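You operate a simulated robot arm through the tools that you are given. There is no shell and no other tool.

The job below is to be done with a simulated two-armed robot. You get a single attempt, and the scene is never put back.

JOB
Set the tension so the hand expander floats in the green band, then park the balancer.
Fine: free the tension lock first and lock it again. Where these are worked on the way, their far stop is far enough and under half their travel is too little: tension lock.

It is judged by the outcome, as a careful person would: the job done as asked, and still so three seconds after it is handed in. It fails if anything else is knocked over, pushed out of place, dropped, spilled or broken.

ROBOT AND FRAMES
Two 7-joint arms with two-finger parallel grippers on one trunk that stands fixed in place. Base frame: the origin is at the foot of the trunk, x ahead of it, y to its left, z up. Units: m, rad, N and s.
The left shoulder is at [0.061, 0.199, 1.329], the right one opposite. With the tool pointing down near the work surface each hand reaches from about 0.3 to 0.72 m from the base axis, measured 20 degrees to its own side. Payload 1.57 kg a hand.
The TCP of each hand is the grasp point between the finger pads, 0.03 m short of the fingertips. In the tool frame z runs along the fingers and y along their closing line. The gripper opens to 0.11 m. The fingers are 0.024 m wide and 0.012 m thick; the gripper's body (0.048 by 0.112 m) begins 0.078 m behind the TCP.
Orientation is told as [roll, pitch, yaw] about the base's x, y, z axes, in that order, counted from this pose: with the fingers straight down and closing along the base's y, the tool's x points along the base's -x, its y along +y and its z along -z.

CONTROLS
- The arms move only by the tool send_rows. It takes "left_plan", "right_plan" or both (then of equal length, played together; a hand with none holds still); each is a list of rows, each a list of 7 numbers: the shift along the base's x, y, z in units of 100 mm (1.0 is 100 mm), then the turn, a rotation vector about the base's x, y, z in units of 60 degrees (1.0 is 60 degrees), then the closure in counts, from 0 (fully open) to 255 (shut). In form: [[x, y, z, ax, ay, az, grip], ...]. A call has 1 to 20 rows; each row is the pose to reach, as a shift and turn from the pose commanded when the call began. A call with a number of a shift or a turn outside -1 to 1 is refused whole. A row lasts 0.2 s, in which the tool goes at most 0.05 m and 0.15 rad; a call with a longer step from one row to the next is refused whole, and so is a gripper value outside its range. Where a pose cannot be reached the arm comes as near as it can. A force on the tool above 40 N (or 10 N above the force at the start of the call, whichever is more), or a blocked arm, ends the call early, and 0.2 s more pass. The fingers move at their own pace (about 0.072 m/s each) and stop on an object; they squeeze with about 22 N. The grip force told is the motor's: it shows also when the fingers shut on nothing. Time passes only in rows, and 0.2 s behind the last, so rows that repeat a pose let the fingers close. The reply holds the time, the measured pose of the TCP, the force on the tool along the base axes, the opening and the grip force, in the units named above and with some noise, with the torque about the TCP (base axes, N m) and any sound that the robot's microphone picked up.
- Cameras (640 x 400 px; columns grow to the right, rows downward): "scene" is now at [0.099, 0.0303, 1.9097]; the picture's right is [0.39, -0.92, 0.00], its down [-0.75, -0.32, -0.58] and it looks along [0.54, 0.23, -0.81] (base axes); focal length 346 px, centre (320, 200). "left" rides on the left gripper at [0.07, -0.016, -0.141] in its tool frame; the picture's right is [0.23, 0.97, 0.00], its down [-0.85, 0.20, -0.48] and it looks along [-0.47, 0.11, 0.88] (tool axes); focal length 222 px, centre (320, 200). "right" rides on the right gripper at [0.07, 0.016, -0.141] in its tool frame; the picture's right is [-0.23, 0.97, 0.00], its down [-0.85, -0.20, -0.48] and it looks along [-0.47, -0.11, 0.88] (tool axes); focal length 222 px, centre (320, 200). There is no depth. A picture from a camera that has moved, and an enlarged one, comes with that camera's place and axes in the base frame and with its lens.
- get_image(camera): a new picture of that camera. It takes no simulated time.
- lift_body(by): slides the trunk up (or, below 0, down) by that many m; the arms and the scene camera ride with it, the base frame stays. It gives what a move gives, with no picture.
- turn_head(pan, tilt): turns the head with the scene camera to pan (to the left, within 1.501 rad either way) and tilt (down, from -0.506 to 1.204), counted from straight ahead of the robot. It gives what a move gives.
- enlarge(camera, box): a new picture of the part [left, top, right, bottom] of that camera's present view, enlarged. It takes no simulated time.
- hand_in(): hands the job in; it is judged then, once.

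Nothing tells you positions but the pictures and the camera data. Unless the task says otherwise, let go and move clear before handing in.

The tools are called after "Call:" as name(argument=value, ...) on one line, values as JSON. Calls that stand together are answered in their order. send_rows: Moves the arms, as the interface text tells. Its arguments: {"type":"object","properties":{"left_plan":{"type":"array","items":{"type":"array","items":{"type":"number"}}},"right_plan":{"type":"array","items":{"type":"array","items":{"type":"number"}}}},"required":[]} The other tools are called the same way: lift_body (by) slides the trunk up or down; turn_head (pan, tilt) turns the head that bears the scene camera; get_image (camera) takes a picture; enlarge (camera, box) takes an enlarged picture of a part of a camera's view; hand_in () hands the job in.

At the start:

```text
time: 0.0
left_eef_pos: [0.3361, 0.3849, 1.5532]
left_tcp_rot: [-0.002, 0.001, 0.0]
left_contact_force: [0.0, 0.2, -1.0]
left_moment: [0.01, 0.01, -0.02]
left_grip_width: 0.1099
left_finger_force: 0.0
right_eef_pos: [0.312, 0.0258, 1.5535]
right_tcp_rot: [-0.002, 0.004, -0.001]
right_contact_force: [0.2, -0.4, 0.3]
right_moment: [0.02, 0.02, -0.03]
right_grip_width: 0.11
right_finger_force: 0.1
trunk travel left (down, up): [-0.925, 0.065]
head pan, tilt: [0.4, 0.948]
```

scene: 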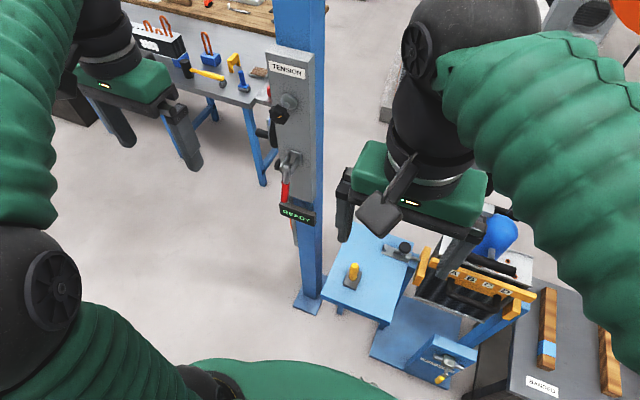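
right: 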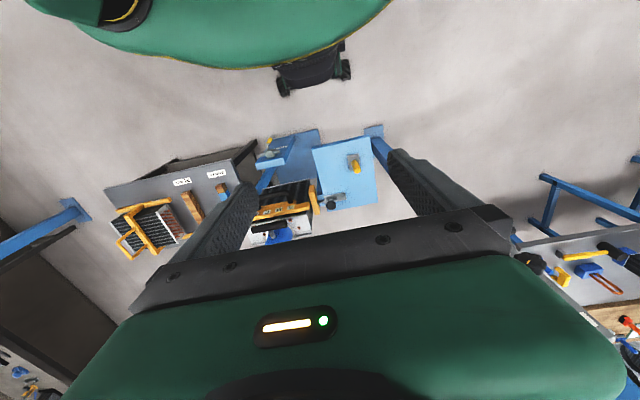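
left: 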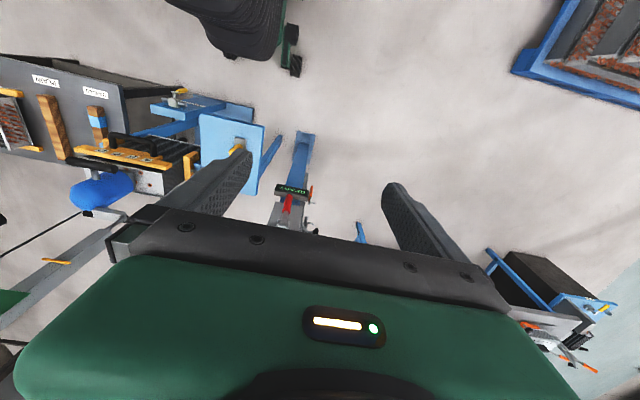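

I see a blue post with a TENSION panel (a knob, a red lever and a READY display), with tables and a blue work stand around it. First I'll look closer at the panel and its surroundings.

Call:
enlarge(camera="scene", box=[220, 20, 380, 260])

Call:
enlarge(camera="scene", box=[300, 180, 640, 400])

Call:
enlarge(camera="scene", box=[60, 0, 300, 140])

```text
1.67 times, centred on (300, 140) of scene
camera zoom: at [0.099, 0.0303, 1.9097], right [0.39, -0.92, 0.0], down [-0.75, -0.32, -0.58], along [0.54, 0.23, -0.81], focal length 577 px, centre (353, 300)
```

zoom: 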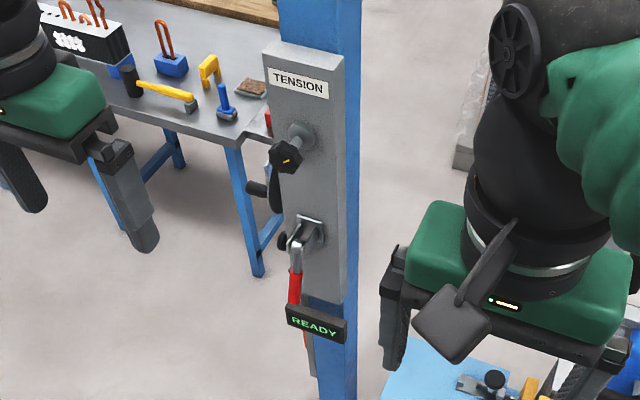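

```text
1.82 times, centred on (470, 290) of scene
camera zoom: at [0.099, 0.0303, 1.9097], right [0.39, -0.92, 0.0], down [-0.75, -0.32, -0.58], along [0.54, 0.23, -0.81], focal length 630 px, centre (47, 36)
```

zoom: 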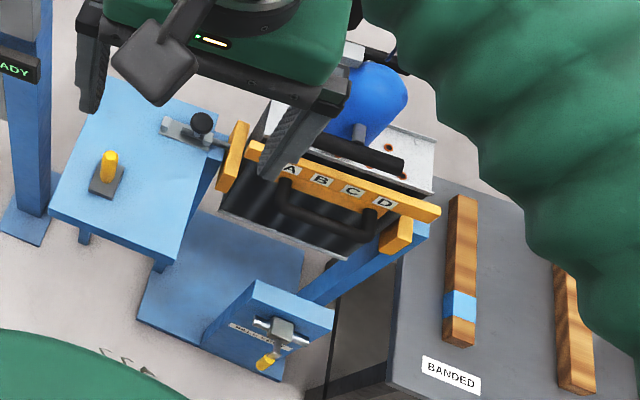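

```text
2.67 times, centred on (180, 70) of scene
camera zoom: at [0.099, 0.0303, 1.9097], right [0.39, -0.92, 0.0], down [-0.75, -0.32, -0.58], along [0.54, 0.23, -0.81], focal length 923 px, centre (693, 547)
```

zoom: 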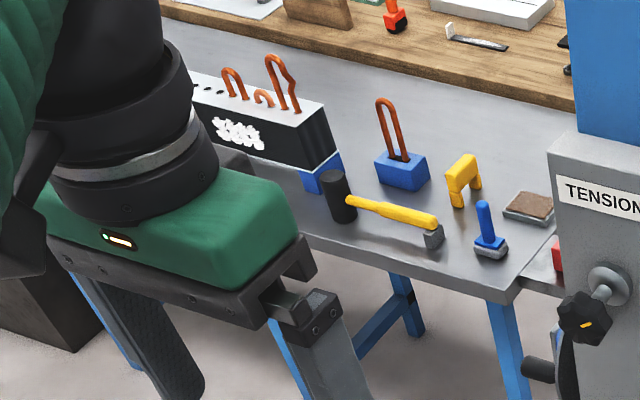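

The panel is on the post, and I still can't see the hanging expander or the green band. I'll pan and tilt the head to find them.

Call:
turn_head(pan=0.0, tilt=0.3)

Call:
get_image(camera="scene")

Call:
turn_head(pan=0.7, tilt=0.3)

Call:
get_image(camera="scene")

Call:
turn_head(pan=-0.7, tilt=0.5)

Call:
get_image(camera="scene")

```text
time: 1.0
left_eef_pos: [0.3356, 0.3856, 1.5529]
left_tcp_rot: [-0.003, 0.003, -0.001]
left_contact_force: [0.5, 0.0, 0.0]
left_moment: [-0.03, -0.02, -0.01]
left_grip_width: 0.1101
left_finger_force: 0.0
right_eef_pos: [0.311, 0.0267, 1.5543]
right_tcp_rot: [-0.002, 0.002, 0.0]
right_contact_force: [0.7, 0.7, -0.1]
right_moment: [-0.02, -0.01, 0.03]
right_grip_width: 0.1098
right_finger_force: 0.1
trunk travel left (down, up): [-0.925, 0.065]
head pan, tilt: [0.0, 0.3]
```

```text
taken
camera scene: at [0.1252, 0.0019, 1.9654], right [0.0, -1.0, 0.0], down [-0.3, 0.0, -0.95], along [0.95, 0.0, -0.3], focal length 346 px, centre (320, 200)
```

scene: 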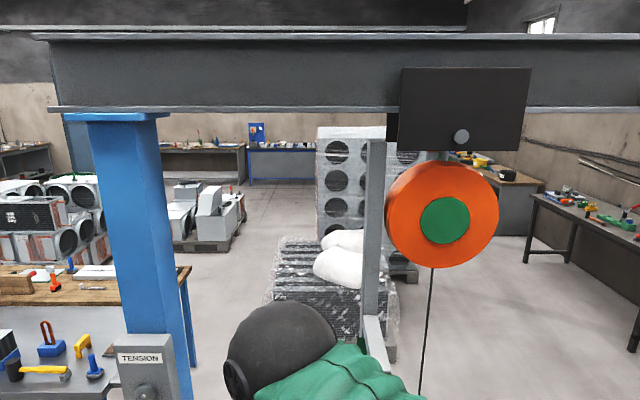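

```text
time: 2.1
left_eef_pos: [0.3357, 0.3859, 1.5524]
left_tcp_rot: [-0.002, 0.001, -0.001]
left_contact_force: [0.4, 0.3, -0.3]
left_moment: [0.0, 0.01, 0.02]
left_grip_width: 0.1099
left_finger_force: 0.1
right_eef_pos: [0.3118, 0.0258, 1.5539]
right_tcp_rot: [-0.002, 0.003, 0.0]
right_contact_force: [0.1, 0.0, -1.1]
right_moment: [-0.02, 0.02, -0.01]
right_grip_width: 0.11
right_finger_force: 0.1
trunk travel left (down, up): [-0.925, 0.065]
head pan, tilt: [0.7, 0.3]
```

```text
taken
camera scene: at [0.1034, 0.0621, 1.9654], right [0.64, -0.77, 0.0], down [-0.23, -0.19, -0.95], along [0.73, 0.61, -0.3], focal length 346 px, centre (320, 200)
```

scene: 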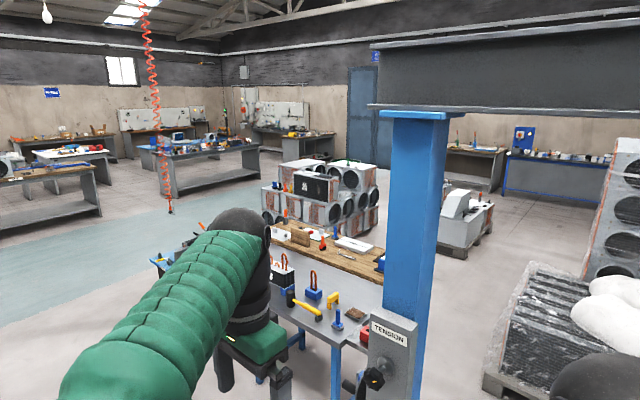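

```text
time: 3.6
left_eef_pos: [0.3361, 0.3853, 1.5527]
left_tcp_rot: [-0.003, 0.002, 0.002]
left_contact_force: [-0.5, -0.4, -0.2]
left_moment: [0.01, -0.02, 0.0]
left_grip_width: 0.1098
left_finger_force: 0.0
right_eef_pos: [0.3117, 0.025, 1.5537]
right_tcp_rot: [-0.002, 0.002, 0.002]
right_contact_force: [0.6, -1.1, 0.2]
right_moment: [0.04, 0.0, 0.0]
right_grip_width: 0.1099
right_finger_force: 0.0
trunk travel left (down, up): [-0.925, 0.065]
head pan, tilt: [-0.7, 0.499]
```

```text
taken
camera scene: at [0.1017, -0.0567, 1.9471], right [-0.64, -0.77, 0.0], down [-0.37, 0.31, -0.88], along [0.67, -0.57, -0.48], focal length 346 px, centre (320, 200)
```

scene: 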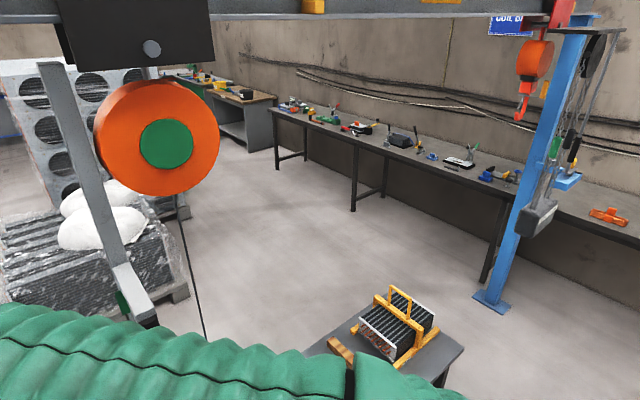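

A balancer drum hangs from an overhead beam at about x 0.66, y -0.2, and its cable goes down behind the right arm. I'll move the right arm slowly back to the right to clear the view, keeping well away from the cable.

Call:
send_rows(right_plan=[[-0.1, -0.4, 0, 0, 0, 0, 0], [-0.2, -0.8, 0, 0, 0, 0, 0], [-0.3, -1.0, 0, 0, 0, 0, 0]])

Call:
turn_head(pan=0.0, tilt=0.9)

Call:
get_image(camera="scene")

Call:
get_image(camera="right")

```text
time: 4.4
left_eef_pos: [0.3347, 0.3811, 1.5542]
left_tcp_rot: [0.001, -0.001, 0.0]
left_contact_force: [0.5, -0.4, -0.2]
left_moment: [0.0, -0.04, 0.02]
left_grip_width: 0.1099
left_finger_force: 0.1
right_eef_pos: [0.2797, -0.0761, 1.5547]
right_tcp_rot: [0.001, -0.001, 0.002]
right_contact_force: [-0.8, -0.1, 0.6]
right_moment: [0.02, -0.01, -0.03]
right_grip_width: 0.1099
right_finger_force: 0.1
trunk travel left (down, up): [-0.925, 0.065]
head pan, tilt: [-0.7, 0.499]
```

```text
time: 5.5
left_eef_pos: [0.3357, 0.383, 1.5519]
left_tcp_rot: [0.002, 0.002, 0.0]
left_contact_force: [-0.2, 1.1, -0.1]
left_moment: [0.02, 0.01, 0.0]
left_grip_width: 0.1099
left_finger_force: 0.2
right_eef_pos: [0.2826, -0.0732, 1.555]
right_tcp_rot: [0.001, 0.001, 0.0]
right_contact_force: [0.5, 0.3, -0.1]
right_moment: [0.0, 0.01, 0.02]
right_grip_width: 0.1099
right_finger_force: 0.1
trunk travel left (down, up): [-0.925, 0.065]
head pan, tilt: [0.0, 0.901]
```

```text
taken
camera scene: at [0.1074, 0.0004, 1.9132], right [0.0, -1.0, 0.0], down [-0.78, 0.0, -0.62], along [0.62, 0.0, -0.78], focal length 346 px, centre (320, 200)
```

scene: 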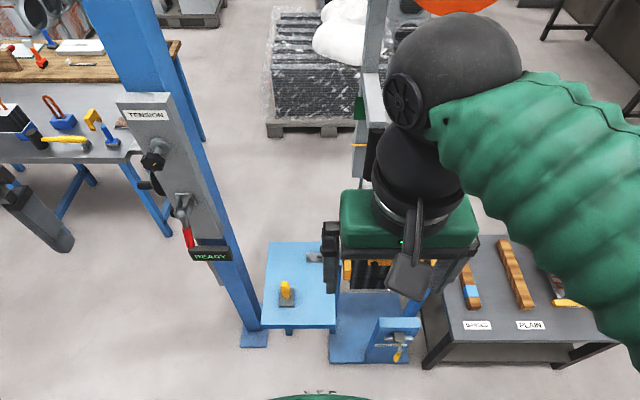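

```text
taken
camera right: at [0.2126, -0.0565, 1.6962], right [0.23, 0.97, 0.0], down [0.86, -0.2, 0.48], along [0.47, -0.11, -0.88], focal length 222 px, centre (320, 200)
```

right: 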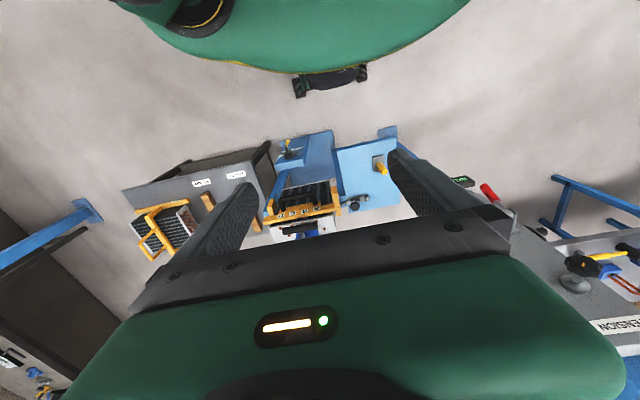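

The right arm still hides the strip with the green band. I'll move it further right and back.

Call:
send_rows(right_plan=[[0, -0.5, 0, 0, 0, 0, 0], [0, -1.0, 0, 0, 0, 0, 0]])

Call:
send_rows(right_plan=[[0, -0.5, 0, 0, 0, 0, 0], [0, -1.0, 0, 0, 0, 0, 0]])

Call:
send_rows(right_plan=[[0, -0.5, 0, 0, 0, 0, 0], [0, -1.0, 0, 0, 0, 0, 0]])

Call:
get_image(camera="scene")

```text
time: 6.1
left_eef_pos: [0.3357, 0.3841, 1.5528]
left_tcp_rot: [-0.001, 0.0, 0.002]
left_contact_force: [-0.3, -0.7, -0.2]
left_moment: [0.01, -0.01, 0.02]
left_grip_width: 0.1101
left_finger_force: 0.0
right_eef_pos: [0.3035, -0.1539, 1.5463]
right_tcp_rot: [0.001, 0.002, 0.001]
right_contact_force: [-0.5, -0.4, 0.7]
right_moment: [0.08, 0.01, 0.0]
right_grip_width: 0.1098
right_finger_force: 0.1
right hand out of reach, approached as far as the arm can: row 1, 2
trunk travel left (down, up): [-0.925, 0.065]
head pan, tilt: [0.0, 0.901]
```

```text
time: 6.7
left_eef_pos: [0.3345, 0.3841, 1.5538]
left_tcp_rot: [0.0, 0.001, 0.001]
left_contact_force: [0.2, -0.6, -0.2]
left_moment: [0.03, 0.05, 0.01]
left_grip_width: 0.1099
left_finger_force: 0.0
right_eef_pos: [0.3017, -0.2559, 1.5466]
right_tcp_rot: [-0.001, -0.001, 0.002]
right_contact_force: [0.7, -0.3, 0.1]
right_moment: [0.01, -0.03, 0.0]
right_grip_width: 0.1102
right_finger_force: 0.0
right hand out of reach, approached as far as the arm can: row 1
trunk travel left (down, up): [-0.925, 0.065]
head pan, tilt: [0.0, 0.901]
```

```text
time: 7.3
left_eef_pos: [0.3368, 0.3822, 1.5532]
left_tcp_rot: [0.001, 0.002, 0.0]
left_contact_force: [-0.4, 0.5, 0.5]
left_moment: [0.0, 0.02, 0.02]
left_grip_width: 0.1099
left_finger_force: 0.1
right_eef_pos: [0.3067, -0.3536, 1.5436]
right_tcp_rot: [0.001, 0.002, 0.001]
right_contact_force: [0.5, 0.2, 0.1]
right_moment: [0.03, -0.02, -0.01]
right_grip_width: 0.1101
right_finger_force: 0.0
trunk travel left (down, up): [-0.925, 0.065]
head pan, tilt: [0.0, 0.901]
```

```text
taken
camera scene: at [0.1089, -0.0026, 1.9131], right [0.0, -1.0, 0.0], down [-0.78, 0.0, -0.62], along [0.62, 0.0, -0.78], focal length 346 px, centre (320, 200)
```

scene: 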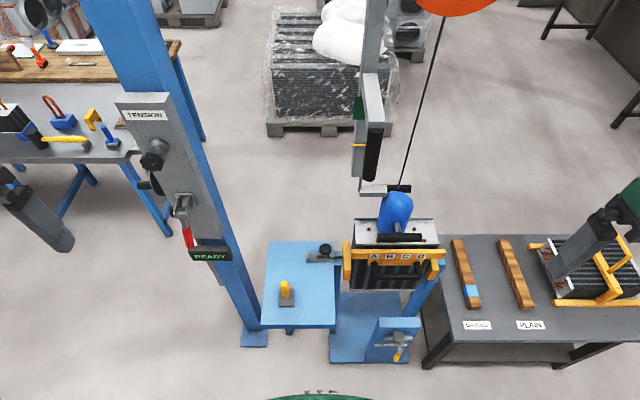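

Now the cable, the blue hand expander and the indicator strip are all in view. I'll enlarge each one.

Call:
enlarge(camera="scene", box=[330, 60, 450, 300])

Call:
enlarge(camera="scene", box=[240, 170, 460, 390])

Call:
enlarge(camera="scene", box=[100, 80, 260, 300])

```text
1.67 times, centred on (390, 180) of scene
camera zoom: at [0.1089, -0.0026, 1.9131], right [0.0, -1.0, 0.0], down [-0.78, 0.0, -0.62], along [0.62, 0.0, -0.78], focal length 577 px, centre (203, 233)
```

zoom: 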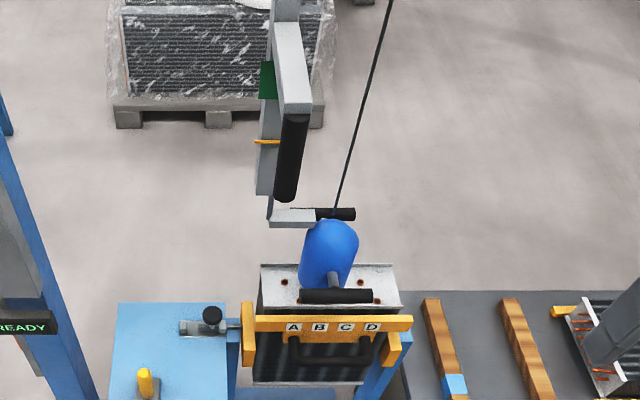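

```text
1.82 times, centred on (350, 280) of scene
camera zoom: at [0.1089, -0.0026, 1.9131], right [0.0, -1.0, 0.0], down [-0.78, 0.0, -0.62], along [0.62, 0.0, -0.78], focal length 630 px, centre (266, 54)
```

zoom: 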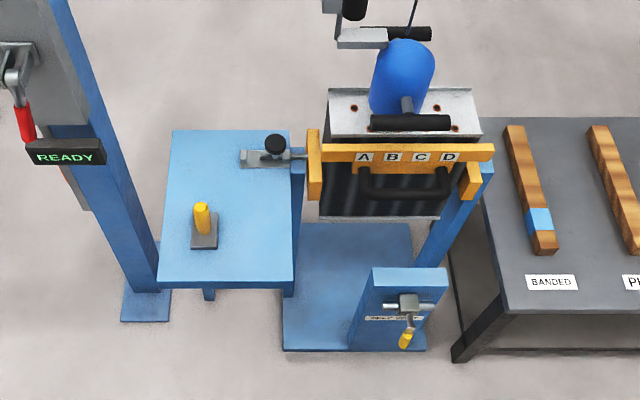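

```text
1.82 times, centred on (180, 190) of scene
camera zoom: at [0.1089, -0.0026, 1.9131], right [0.0, -1.0, 0.0], down [-0.78, 0.0, -0.62], along [0.62, 0.0, -0.78], focal length 630 px, centre (574, 218)
```

zoom: 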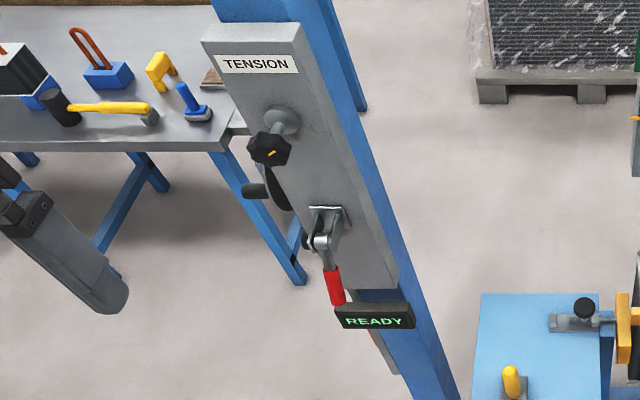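

There's a vertical strip with a green band, a yellow pointer below it, and black-gripped parts nearby. I'll centre the head on these to make out the mechanism.

Call:
turn_head(pan=-0.15, tilt=0.6)

Call:
get_image(camera="scene")

Call:
enlarge(camera="scene", box=[280, 180, 400, 300])

Call:
enlarge(camera="scene", box=[280, 280, 420, 400])

```text
time: 8.1
left_eef_pos: [0.3366, 0.3834, 1.5533]
left_tcp_rot: [0.0, 0.002, 0.001]
left_contact_force: [-1.3, -0.2, 0.0]
left_moment: [0.05, -0.03, 0.0]
left_grip_width: 0.1099
left_finger_force: 0.0
right_eef_pos: [0.3057, -0.3523, 1.5448]
right_tcp_rot: [0.001, 0.002, -0.001]
right_contact_force: [0.1, 0.4, -0.6]
right_moment: [-0.02, -0.01, 0.02]
right_grip_width: 0.1101
right_finger_force: 0.0
trunk travel left (down, up): [-0.925, 0.065]
head pan, tilt: [-0.15, 0.6]
```

```text
taken
camera scene: at [0.1198, -0.0129, 1.9379], right [-0.15, -0.99, 0.0], down [-0.56, 0.08, -0.82], along [0.81, -0.12, -0.57], focal length 346 px, centre (320, 200)
```

scene: 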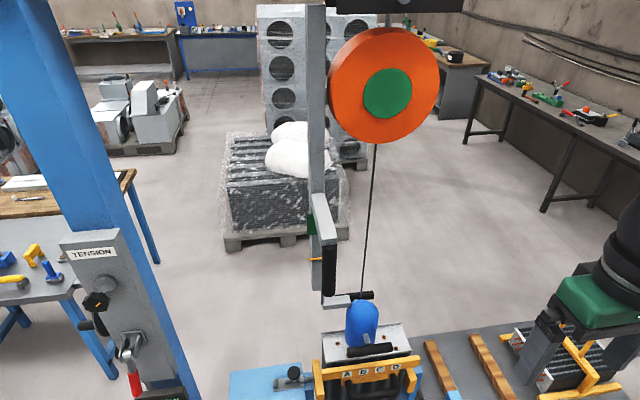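

```text
3.33 times, centred on (340, 240) of scene
camera zoom: at [0.1198, -0.0129, 1.9379], right [-0.15, -0.99, 0.0], down [-0.56, 0.08, -0.82], along [0.81, -0.12, -0.57], focal length 1154 px, centre (253, 67)
```

zoom: 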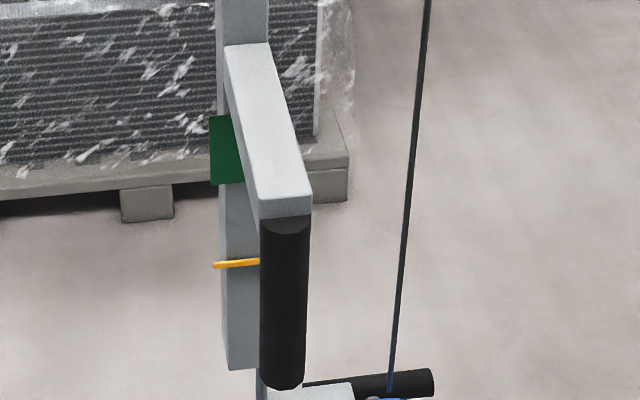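

```text
3.33 times, centred on (350, 340) of scene
camera zoom: at [0.1198, -0.0129, 1.9379], right [-0.15, -0.99, 0.0], down [-0.56, 0.08, -0.82], along [0.81, -0.12, -0.57], focal length 1154 px, centre (220, -267)
```

zoom: 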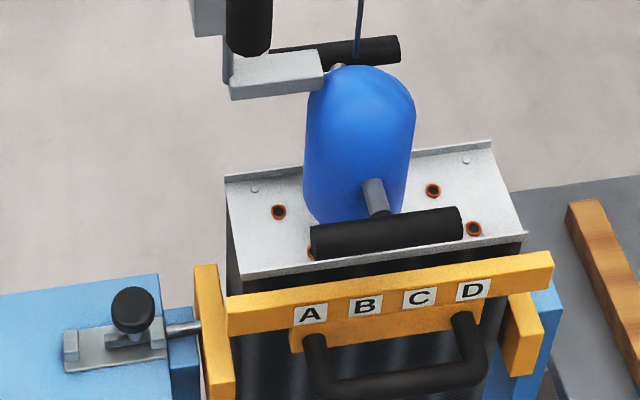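

The mast by the cable has a forward arm with a vertical black grip, which looks like a push handle for the trolley. I'll look up along the beam for a park mark.

Call:
turn_head(pan=0.0, tilt=-0.2)

Call:
get_image(camera="scene")

Call:
turn_head(pan=-0.8, tilt=0.0)

Call:
get_image(camera="scene")

Call:
turn_head(pan=-1.4, tilt=0.3)

Call:
get_image(camera="scene")

```text
time: 9.2
left_eef_pos: [0.3349, 0.3839, 1.5535]
left_tcp_rot: [0.0, 0.003, -0.001]
left_contact_force: [0.3, -0.7, 0.4]
left_moment: [-0.01, -0.03, 0.0]
left_grip_width: 0.1098
left_finger_force: 0.0
right_eef_pos: [0.3049, -0.3516, 1.5446]
right_tcp_rot: [0.0, 0.0, 0.0]
right_contact_force: [0.3, 0.1, 0.2]
right_moment: [-0.01, 0.03, -0.01]
right_grip_width: 0.1101
right_finger_force: 0.1
trunk travel left (down, up): [-0.925, 0.065]
head pan, tilt: [0.0, -0.201]
```

```text
taken
camera scene: at [0.1149, 0.0, 2.0106], right [0.0, -1.0, 0.0], down [0.2, 0.0, -0.98], along [0.98, 0.0, 0.2], focal length 346 px, centre (320, 200)
```

scene: 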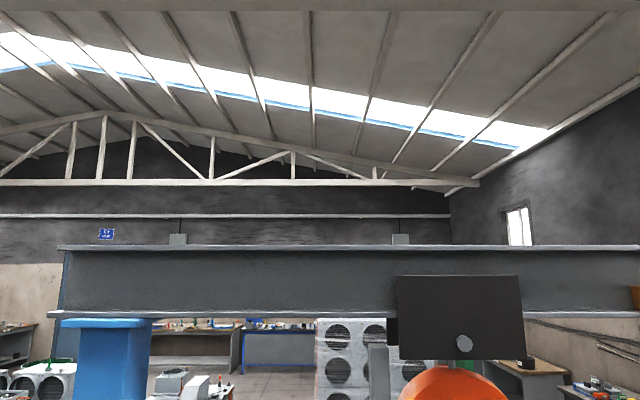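

```text
time: 10.4
left_eef_pos: [0.336, 0.3849, 1.5535]
left_tcp_rot: [0.0, 0.002, 0.0]
left_contact_force: [-0.2, -0.4, -0.5]
left_moment: [0.03, 0.01, 0.0]
left_grip_width: 0.11
left_finger_force: 0.1
right_eef_pos: [0.3058, -0.3524, 1.5442]
right_tcp_rot: [0.002, 0.002, 0.0]
right_contact_force: [0.1, -0.1, 0.7]
right_moment: [0.0, -0.01, -0.03]
right_grip_width: 0.1099
right_finger_force: 0.1
trunk travel left (down, up): [-0.925, 0.065]
head pan, tilt: [-0.799, 0.0]
```

```text
taken
camera scene: at [0.0946, -0.0645, 1.9932], right [-0.72, -0.7, 0.0], down [0.0, 0.0, -1.0], along [0.7, -0.72, 0.0], focal length 346 px, centre (320, 200)
```

scene: 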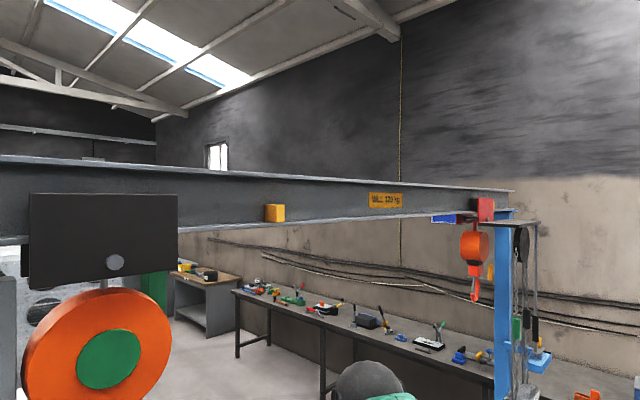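

```text
time: 11.4
left_eef_pos: [0.3354, 0.3835, 1.5539]
left_tcp_rot: [0.0, 0.002, 0.001]
left_contact_force: [0.4, -0.8, 0.2]
left_moment: [-0.01, -0.01, -0.02]
left_grip_width: 0.1101
left_finger_force: 0.1
right_eef_pos: [0.3046, -0.3528, 1.5455]
right_tcp_rot: [0.0, 0.002, 0.0]
right_contact_force: [-0.5, -0.2, -0.5]
right_moment: [0.0, -0.02, 0.01]
right_grip_width: 0.11
right_finger_force: 0.0
trunk travel left (down, up): [-0.925, 0.065]
head pan, tilt: [-1.4, 0.3]
```

```text
taken
camera scene: at [0.0477, -0.0921, 1.9656], right [-0.99, -0.17, 0.0], down [-0.05, 0.29, -0.96], along [0.16, -0.94, -0.3], focal length 346 px, centre (320, 200)
```

scene: 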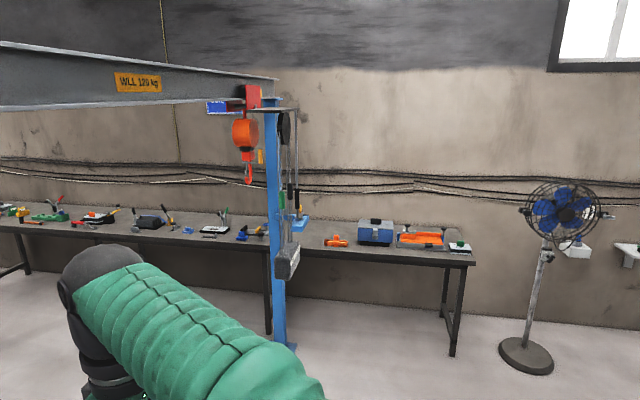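

There's a yellow block on the beam, perhaps a stop or park mark, and a blue sign near the far post. I'll enlarge both.

Call:
enlarge(camera="scene", box=[190, 60, 310, 140])

Call:
turn_head(pan=-0.8, tilt=0.2)

Call:
enlarge(camera="scene", box=[0, 80, 320, 260])

Call:
enlarge(camera="scene", box=[400, 80, 580, 300])

Call:
get_image(camera="scene")

```text
5.00 times, centred on (250, 100) of scene
camera zoom: at [0.0477, -0.0921, 1.9656], right [-0.99, -0.17, 0.0], down [-0.05, 0.29, -0.96], along [0.16, -0.94, -0.3], focal length 1731 px, centre (670, 700)
```

zoom: 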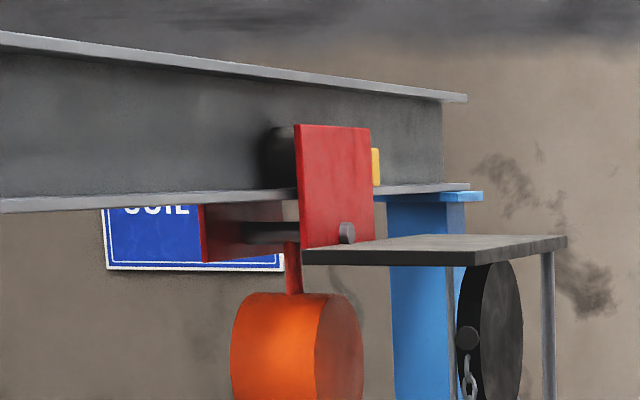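

```text
time: 12.4
left_eef_pos: [0.3354, 0.3838, 1.5536]
left_tcp_rot: [-0.001, 0.001, 0.0]
left_contact_force: [1.1, -0.1, -0.3]
left_moment: [-0.03, -0.01, 0.0]
left_grip_width: 0.11
left_finger_force: 0.0
right_eef_pos: [0.3036, -0.3516, 1.5443]
right_tcp_rot: [0.0, 0.002, 0.002]
right_contact_force: [-0.5, -0.9, -0.5]
right_moment: [0.01, -0.01, 0.02]
right_grip_width: 0.11
right_finger_force: 0.1
trunk travel left (down, up): [-0.925, 0.065]
head pan, tilt: [-0.799, 0.201]
```

```text
2.00 times, centred on (160, 170) of scene
camera zoom: at [0.0967, -0.0668, 1.9748], right [-0.72, -0.7, 0.0], down [-0.14, 0.14, -0.98], along [0.68, -0.7, -0.2], focal length 692 px, centre (640, 260)
```

zoom: 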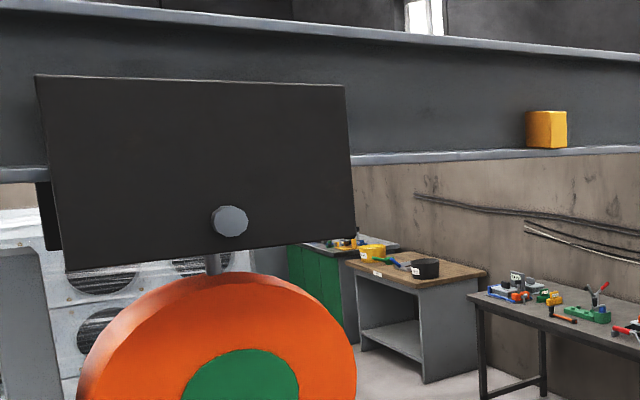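

```text
1.82 times, centred on (490, 190) of scene
camera zoom: at [0.0967, -0.0668, 1.9748], right [-0.72, -0.7, 0.0], down [-0.14, 0.14, -0.98], along [0.68, -0.7, -0.2], focal length 630 px, centre (11, 218)
```

zoom: 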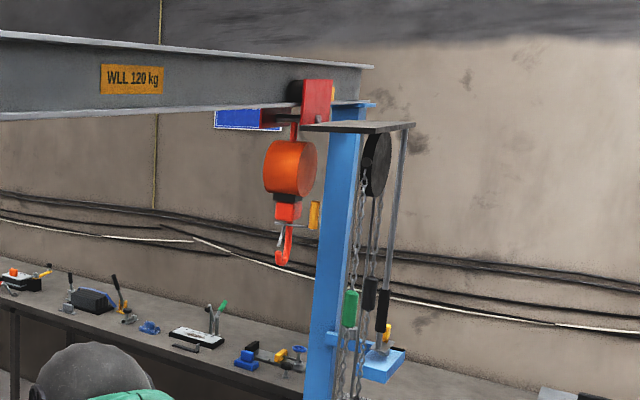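

```text
taken
camera scene: at [0.0967, -0.0668, 1.9748], right [-0.72, -0.7, 0.0], down [-0.14, 0.14, -0.98], along [0.68, -0.7, -0.2], focal length 346 px, centre (320, 200)
```

scene: 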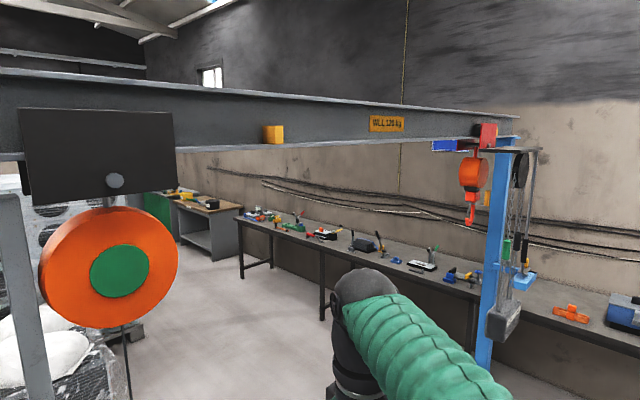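

I still need to read the other labels and pick out the fixtures and controls. I'll look down at the coil stand and the panel with the highest zoom.

Call:
turn_head(pan=0.1, tilt=1.1)

Call:
get_image(camera="scene")

Call:
enlarge(camera="scene", box=[360, 230, 480, 330])

Call:
enlarge(camera="scene", box=[160, 30, 290, 180])

Call:
enlarge(camera="scene", box=[300, 30, 480, 220])

```text
time: 13.6
left_eef_pos: [0.3349, 0.3846, 1.5526]
left_tcp_rot: [0.001, 0.001, 0.002]
left_contact_force: [0.1, 0.6, 0.4]
left_moment: [-0.01, -0.02, 0.01]
left_grip_width: 0.1102
left_finger_force: 0.1
right_eef_pos: [0.306, -0.3517, 1.5444]
right_tcp_rot: [-0.002, 0.0, -0.001]
right_contact_force: [0.0, -0.3, -0.1]
right_moment: [-0.02, -0.01, 0.0]
right_grip_width: 0.1099
right_finger_force: 0.0
trunk travel left (down, up): [-0.925, 0.065]
head pan, tilt: [0.099, 1.1]
```

```text
taken
camera scene: at [0.0945, 0.0063, 1.8994], right [0.1, -1.0, 0.0], down [-0.89, -0.09, -0.45], along [0.45, 0.04, -0.89], focal length 346 px, centre (320, 200)
```

scene: 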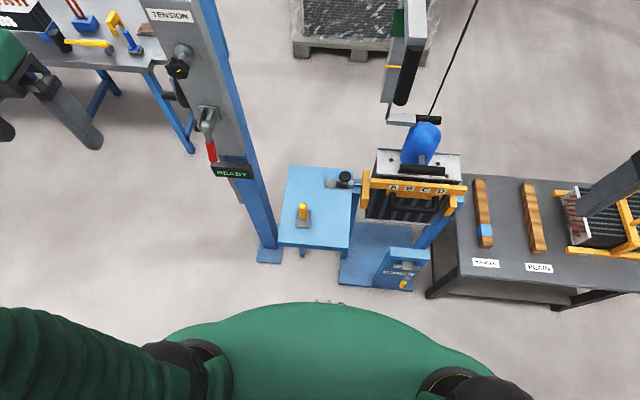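

```text
4.00 times, centred on (420, 280) of scene
camera zoom: at [0.0945, 0.0063, 1.8994], right [0.1, -1.0, 0.0], down [-0.89, -0.09, -0.45], along [0.45, 0.04, -0.89], focal length 1385 px, centre (-80, -120)
```

zoom: 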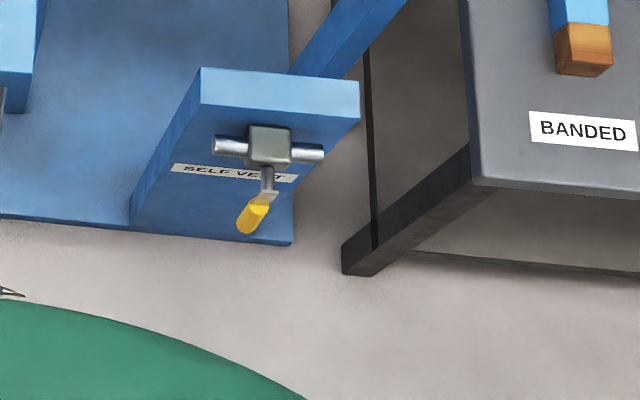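

```text
2.67 times, centred on (225, 105) of scene
camera zoom: at [0.0945, 0.0063, 1.8994], right [0.1, -1.0, 0.0], down [-0.89, -0.09, -0.45], along [0.45, 0.04, -0.89], focal length 923 px, centre (573, 453)
```

zoom: 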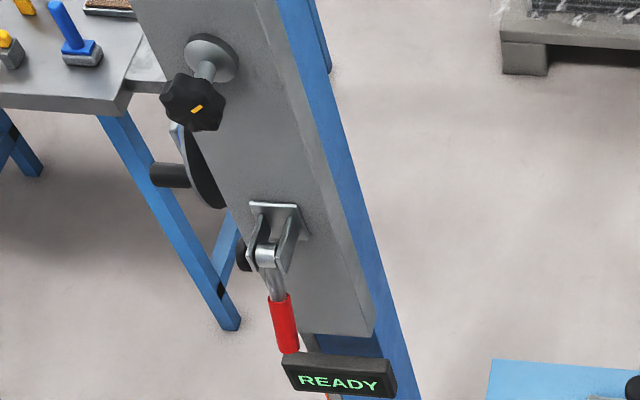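

```text
2.11 times, centred on (390, 125) of scene
camera zoom: at [0.0945, 0.0063, 1.8994], right [0.1, -1.0, 0.0], down [-0.89, -0.09, -0.45], along [0.45, 0.04, -0.89], focal length 729 px, centre (173, 358)
```

zoom: 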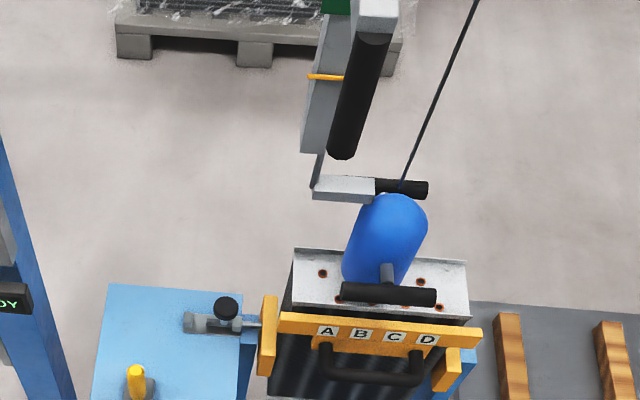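

The panel has a star knob facing me, a black handwheel with a crank on its left side, and a red toggle lever below. To measure depths I'll lower the trunk a little and compare pixel positions.

Call:
lift_body(by=-0.15)

Call:
get_image(camera="scene")

Call:
enlarge(camera="scene", box=[160, 0, 290, 150])

Call:
enlarge(camera="scene", box=[300, 0, 480, 220])

```text
time: 15.3
left_eef_pos: [0.3361, 0.3828, 1.4036]
left_tcp_rot: [0.0, 0.002, -0.001]
left_contact_force: [0.7, -0.1, 0.4]
left_moment: [-0.03, 0.0, 0.01]
left_grip_width: 0.1103
left_finger_force: 0.1
right_eef_pos: [0.3049, -0.3523, 1.3944]
right_tcp_rot: [0.001, 0.002, -0.001]
right_contact_force: [0.2, 0.8, 0.2]
right_moment: [0.02, 0.0, -0.01]
right_grip_width: 0.11
right_finger_force: 0.0
trunk travel left (down, up): [-0.775, 0.215]
head pan, tilt: [0.099, 1.1]
```

```text
taken
camera scene: at [0.0944, 0.0063, 1.7494], right [0.1, -0.99, 0.0], down [-0.89, -0.09, -0.45], along [0.45, 0.05, -0.89], focal length 346 px, centre (320, 200)
```

scene: 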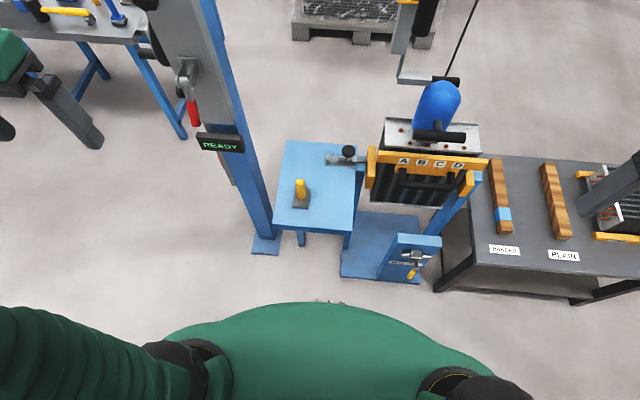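

```text
2.67 times, centred on (225, 75) of scene
camera zoom: at [0.0944, 0.0063, 1.7494], right [0.1, -0.99, 0.0], down [-0.89, -0.09, -0.45], along [0.45, 0.05, -0.89], focal length 923 px, centre (573, 533)
```

zoom: 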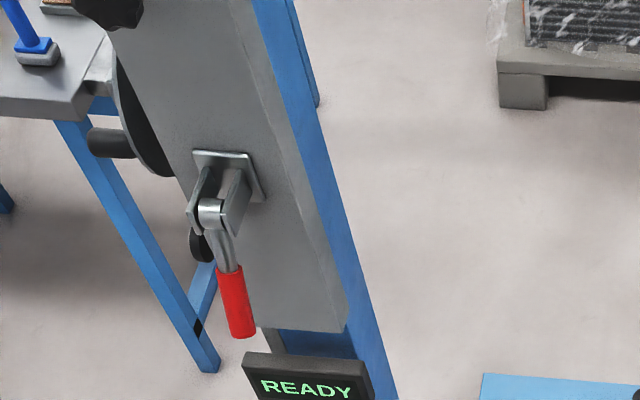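

```text
1.82 times, centred on (390, 110) of scene
camera zoom: at [0.0944, 0.0063, 1.7494], right [0.1, -0.99, 0.0], down [-0.89, -0.09, -0.45], along [0.45, 0.05, -0.89], focal length 630 px, centre (193, 364)
```

zoom: 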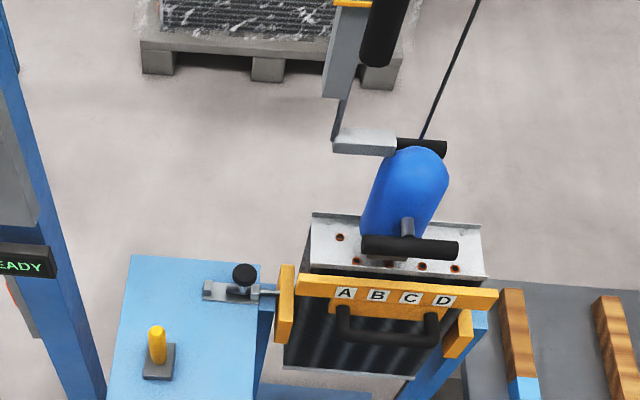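

By stereo, the toggle pivot is near [0.61, 0.34, 1.23], the star knob near [0.61, 0.34, 1.40], the pointer near [0.72, -0.09, 1.35] and the push grip near [0.575, -0.10, 1.39–1.52]. I'll lower the trunk so the head faces the panel.

Call:
lift_body(by=-0.3)

Call:
turn_head(pan=0.55, tilt=0.3)

Call:
get_image(camera="scene")

Call:
turn_head(pan=-0.15, tilt=0.2)

Call:
get_image(camera="scene")

```text
time: 18.3
left_eef_pos: [0.3358, 0.3839, 1.1023]
left_tcp_rot: [0.0, 0.001, 0.001]
left_contact_force: [0.2, 0.4, -0.8]
left_moment: [0.01, 0.0, 0.02]
left_grip_width: 0.1099
left_finger_force: 0.1
right_eef_pos: [0.3052, -0.3516, 1.095]
right_tcp_rot: [0.0, -0.001, 0.0]
right_contact_force: [-0.1, -0.2, 0.7]
right_moment: [-0.02, 0.02, -0.03]
right_grip_width: 0.1096
right_finger_force: 0.1
trunk travel left (down, up): [-0.475, 0.515]
head pan, tilt: [0.099, 1.1]
```

```text
time: 19.4
left_eef_pos: [0.335, 0.3838, 1.1048]
left_tcp_rot: [0.001, 0.003, 0.0]
left_contact_force: [-0.4, 0.9, 1.2]
left_moment: [-0.03, -0.03, 0.0]
left_grip_width: 0.1101
left_finger_force: 0.1
right_eef_pos: [0.3062, -0.3523, 1.0949]
right_tcp_rot: [0.0, 0.001, 0.001]
right_contact_force: [-0.5, -0.2, -0.7]
right_moment: [0.0, -0.01, 0.04]
right_grip_width: 0.1101
right_finger_force: 0.1
trunk travel left (down, up): [-0.475, 0.515]
head pan, tilt: [0.55, 0.3]
```

```text
taken
camera scene: at [0.1109, 0.0488, 1.5154], right [0.52, -0.85, 0.0], down [-0.25, -0.15, -0.95], along [0.81, 0.5, -0.3], focal length 346 px, centre (320, 200)
```

scene: 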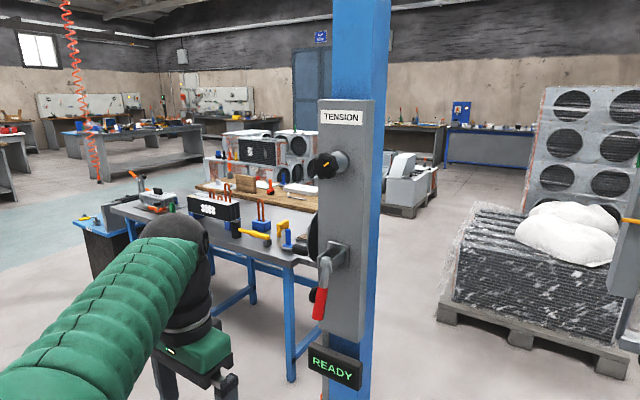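

```text
time: 20.5
left_eef_pos: [0.3353, 0.3838, 1.1024]
left_tcp_rot: [-0.002, 0.002, 0.0]
left_contact_force: [-0.5, 0.0, -0.4]
left_moment: [-0.03, 0.0, 0.01]
left_grip_width: 0.1099
left_finger_force: 0.0
right_eef_pos: [0.305, -0.3528, 1.0949]
right_tcp_rot: [0.0, 0.001, 0.001]
right_contact_force: [-0.5, 0.6, -0.1]
right_moment: [-0.04, 0.03, -0.04]
right_grip_width: 0.1101
right_finger_force: 0.0
trunk travel left (down, up): [-0.475, 0.515]
head pan, tilt: [-0.15, 0.201]
```

```text
taken
camera scene: at [0.1235, -0.0139, 1.5247], right [-0.15, -0.99, 0.0], down [-0.2, 0.03, -0.98], along [0.97, -0.15, -0.2], focal length 346 px, centre (320, 200)
```

scene: 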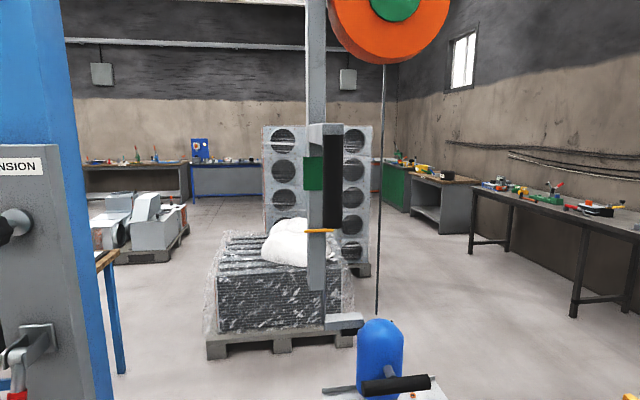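

Now the panel and the indicator are seen nearly face-on. I'll zoom in on the indicator first, then the panel.

Call:
enlarge(camera="scene", box=[270, 100, 400, 400])

Call:
enlarge(camera="scene", box=[280, 120, 370, 260])

Call:
turn_head(pan=0.55, tilt=0.3)

Call:
enlarge(camera="scene", box=[270, 80, 430, 240])

Call:
enlarge(camera="scene", box=[260, 220, 420, 400])

```text
1.33 times, centred on (335, 250) of scene
camera zoom: at [0.1235, -0.0139, 1.5247], right [-0.15, -0.99, 0.0], down [-0.2, 0.03, -0.98], along [0.97, -0.15, -0.2], focal length 462 px, centre (300, 133)
```

zoom: 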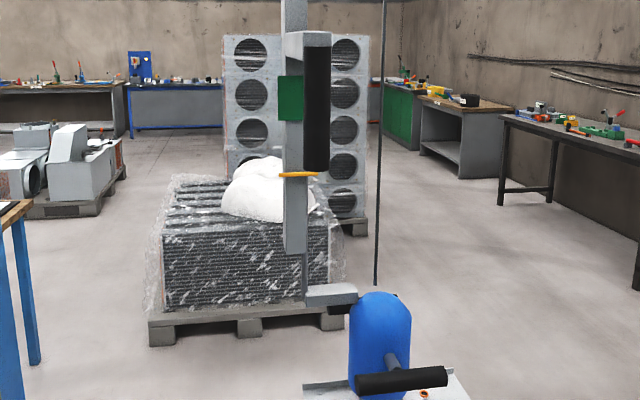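

```text
2.86 times, centred on (325, 190) of scene
camera zoom: at [0.1235, -0.0139, 1.5247], right [-0.15, -0.99, 0.0], down [-0.2, 0.03, -0.98], along [0.97, -0.15, -0.2], focal length 989 px, centre (306, 229)
```

zoom: 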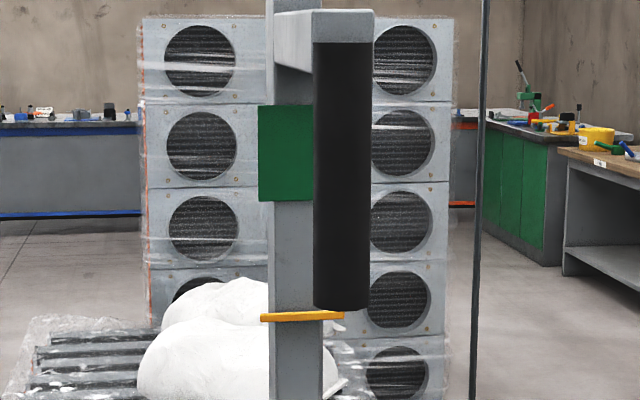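

```text
time: 21.6
left_eef_pos: [0.336, 0.3831, 1.1036]
left_tcp_rot: [0.0, 0.002, 0.001]
left_contact_force: [-0.1, -1.0, -0.2]
left_moment: [0.01, 0.0, 0.03]
left_grip_width: 0.1102
left_finger_force: 0.1
right_eef_pos: [0.3049, -0.3529, 1.0938]
right_tcp_rot: [-0.001, 0.002, 0.0]
right_contact_force: [-0.3, 0.7, -0.8]
right_moment: [0.03, -0.02, -0.02]
right_grip_width: 0.1098
right_finger_force: 0.1
trunk travel left (down, up): [-0.475, 0.515]
head pan, tilt: [0.55, 0.3]
```

```text
2.50 times, centred on (350, 160) of scene
camera zoom: at [0.111, 0.0488, 1.5155], right [0.52, -0.85, 0.0], down [-0.25, -0.15, -0.95], along [0.81, 0.5, -0.3], focal length 866 px, centre (245, 300)
```

zoom: 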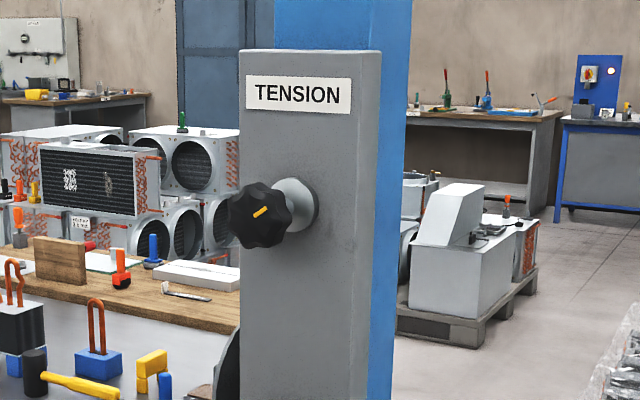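

```text
2.22 times, centred on (340, 310) of scene
camera zoom: at [0.111, 0.0488, 1.5155], right [0.52, -0.85, 0.0], down [-0.25, -0.15, -0.95], along [0.81, 0.5, -0.3], focal length 769 px, centre (276, -44)
```

zoom: 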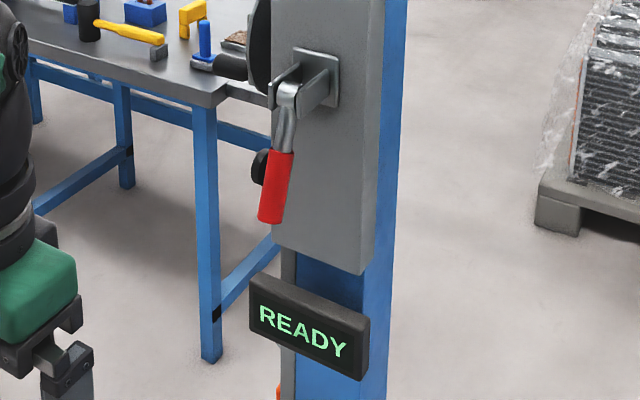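

The star knob has a yellow mark and sits under the TENSION label, with the red toggle and the side handwheel below it. I'll raise the trunk a bit and swing the left wrist camera to the panel's left side to see what the handwheel is.

Call:
lift_body(by=0.2)

Call:
send_rows(left_plan=[[0.0, 0.3, 0.1, 0, -0.14, 0, 0], [0.0, 0.6, 0.2, 0, -0.28, 0, 0], [0.0, 0.9, 0.3, 0, -0.42, 0, 0], [0.0, 1.0, 0.4, 0, -0.56, 0, 0], [0.0, 1.0, 0.5, 0, -0.7, 0, 0], [0.0, 1.0, 0.6, 0, -0.83, 0, 0]])

Call:
send_rows(left_plan=[[0.0, 0.3, 0.1, 0, 0, -0.14, 0], [0.1, 0.5, 0.1, 0, 0, -0.28, 0], [0.2, 0.8, 0.1, 0, 0, -0.42, 0], [0.3, 1.0, 0.1, 0, 0, -0.56, 0], [0.4, 1.0, 0.1, 0, 0, -0.7, 0], [0.5, 1.0, 0.1, 0, 0, -0.83, 0]])

Call:
get_image(camera="left")

Call:
get_image(camera="scene")

```text
time: 23.8
left_eef_pos: [0.3352, 0.3839, 1.3032]
left_tcp_rot: [0.001, 0.003, 0.0]
left_contact_force: [-0.1, -0.7, 0.4]
left_moment: [0.02, 0.0, 0.01]
left_grip_width: 0.1098
left_finger_force: 0.0
right_eef_pos: [0.3057, -0.3532, 1.294]
right_tcp_rot: [0.001, 0.002, 0.0]
right_contact_force: [0.3, 0.4, -0.3]
right_moment: [-0.02, 0.03, 0.02]
right_grip_width: 0.1099
right_finger_force: 0.0
trunk travel left (down, up): [-0.675, 0.315]
head pan, tilt: [0.55, 0.3]
```

```text
time: 25.1
left_eef_pos: [0.335, 0.4839, 1.3637]
left_tcp_rot: [0.002, -0.873, 0.001]
left_contact_force: [-0.7, -0.1, 0.4]
left_moment: [-0.01, -0.02, -0.01]
left_grip_width: 0.1099
left_finger_force: 0.1
right_eef_pos: [0.3048, -0.3524, 1.294]
right_tcp_rot: [-0.001, -0.002, -0.001]
right_contact_force: [-0.3, 0.2, 0.1]
right_moment: [-0.01, -0.01, -0.02]
right_grip_width: 0.1098
right_finger_force: 0.1
trunk travel left (down, up): [-0.675, 0.315]
head pan, tilt: [0.55, 0.3]
```

```text
time: 26.6
left_eef_pos: [0.3487, 0.5485, 1.3557]
left_tcp_rot: [-0.016, -0.859, -0.747]
left_contact_force: [0.3, -1.2, -0.5]
left_moment: [-0.01, -0.01, 0.0]
left_grip_width: 0.1102
left_finger_force: 0.0
left hand out of reach, approached as far as the arm can: row 4, 5, 6
right_eef_pos: [0.3038, -0.3546, 1.2931]
right_tcp_rot: [0.002, 0.0, 0.0]
right_contact_force: [-0.2, -0.4, -1.2]
right_moment: [-0.03, -0.01, 0.0]
right_grip_width: 0.1099
right_finger_force: 0.1
trunk travel left (down, up): [-0.675, 0.315]
head pan, tilt: [0.55, 0.3]
```

```text
taken
camera left: at [0.2268, 0.641, 1.3957], right [0.56, 0.81, -0.18], down [0.29, 0.02, 0.96], along [0.78, -0.59, -0.22], focal length 222 px, centre (320, 200)
```

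left: 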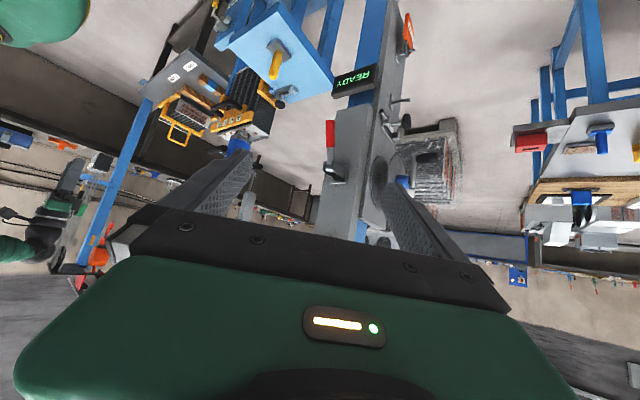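

```text
taken
camera scene: at [0.1099, 0.0463, 1.7156], right [0.52, -0.85, 0.0], down [-0.25, -0.15, -0.96], along [0.81, 0.5, -0.3], focal length 346 px, centre (320, 200)
```

scene: 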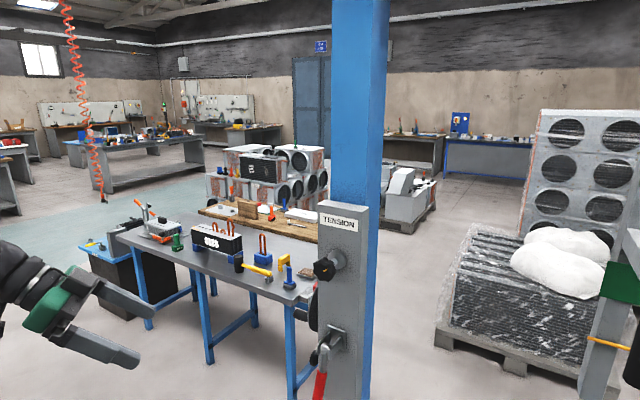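

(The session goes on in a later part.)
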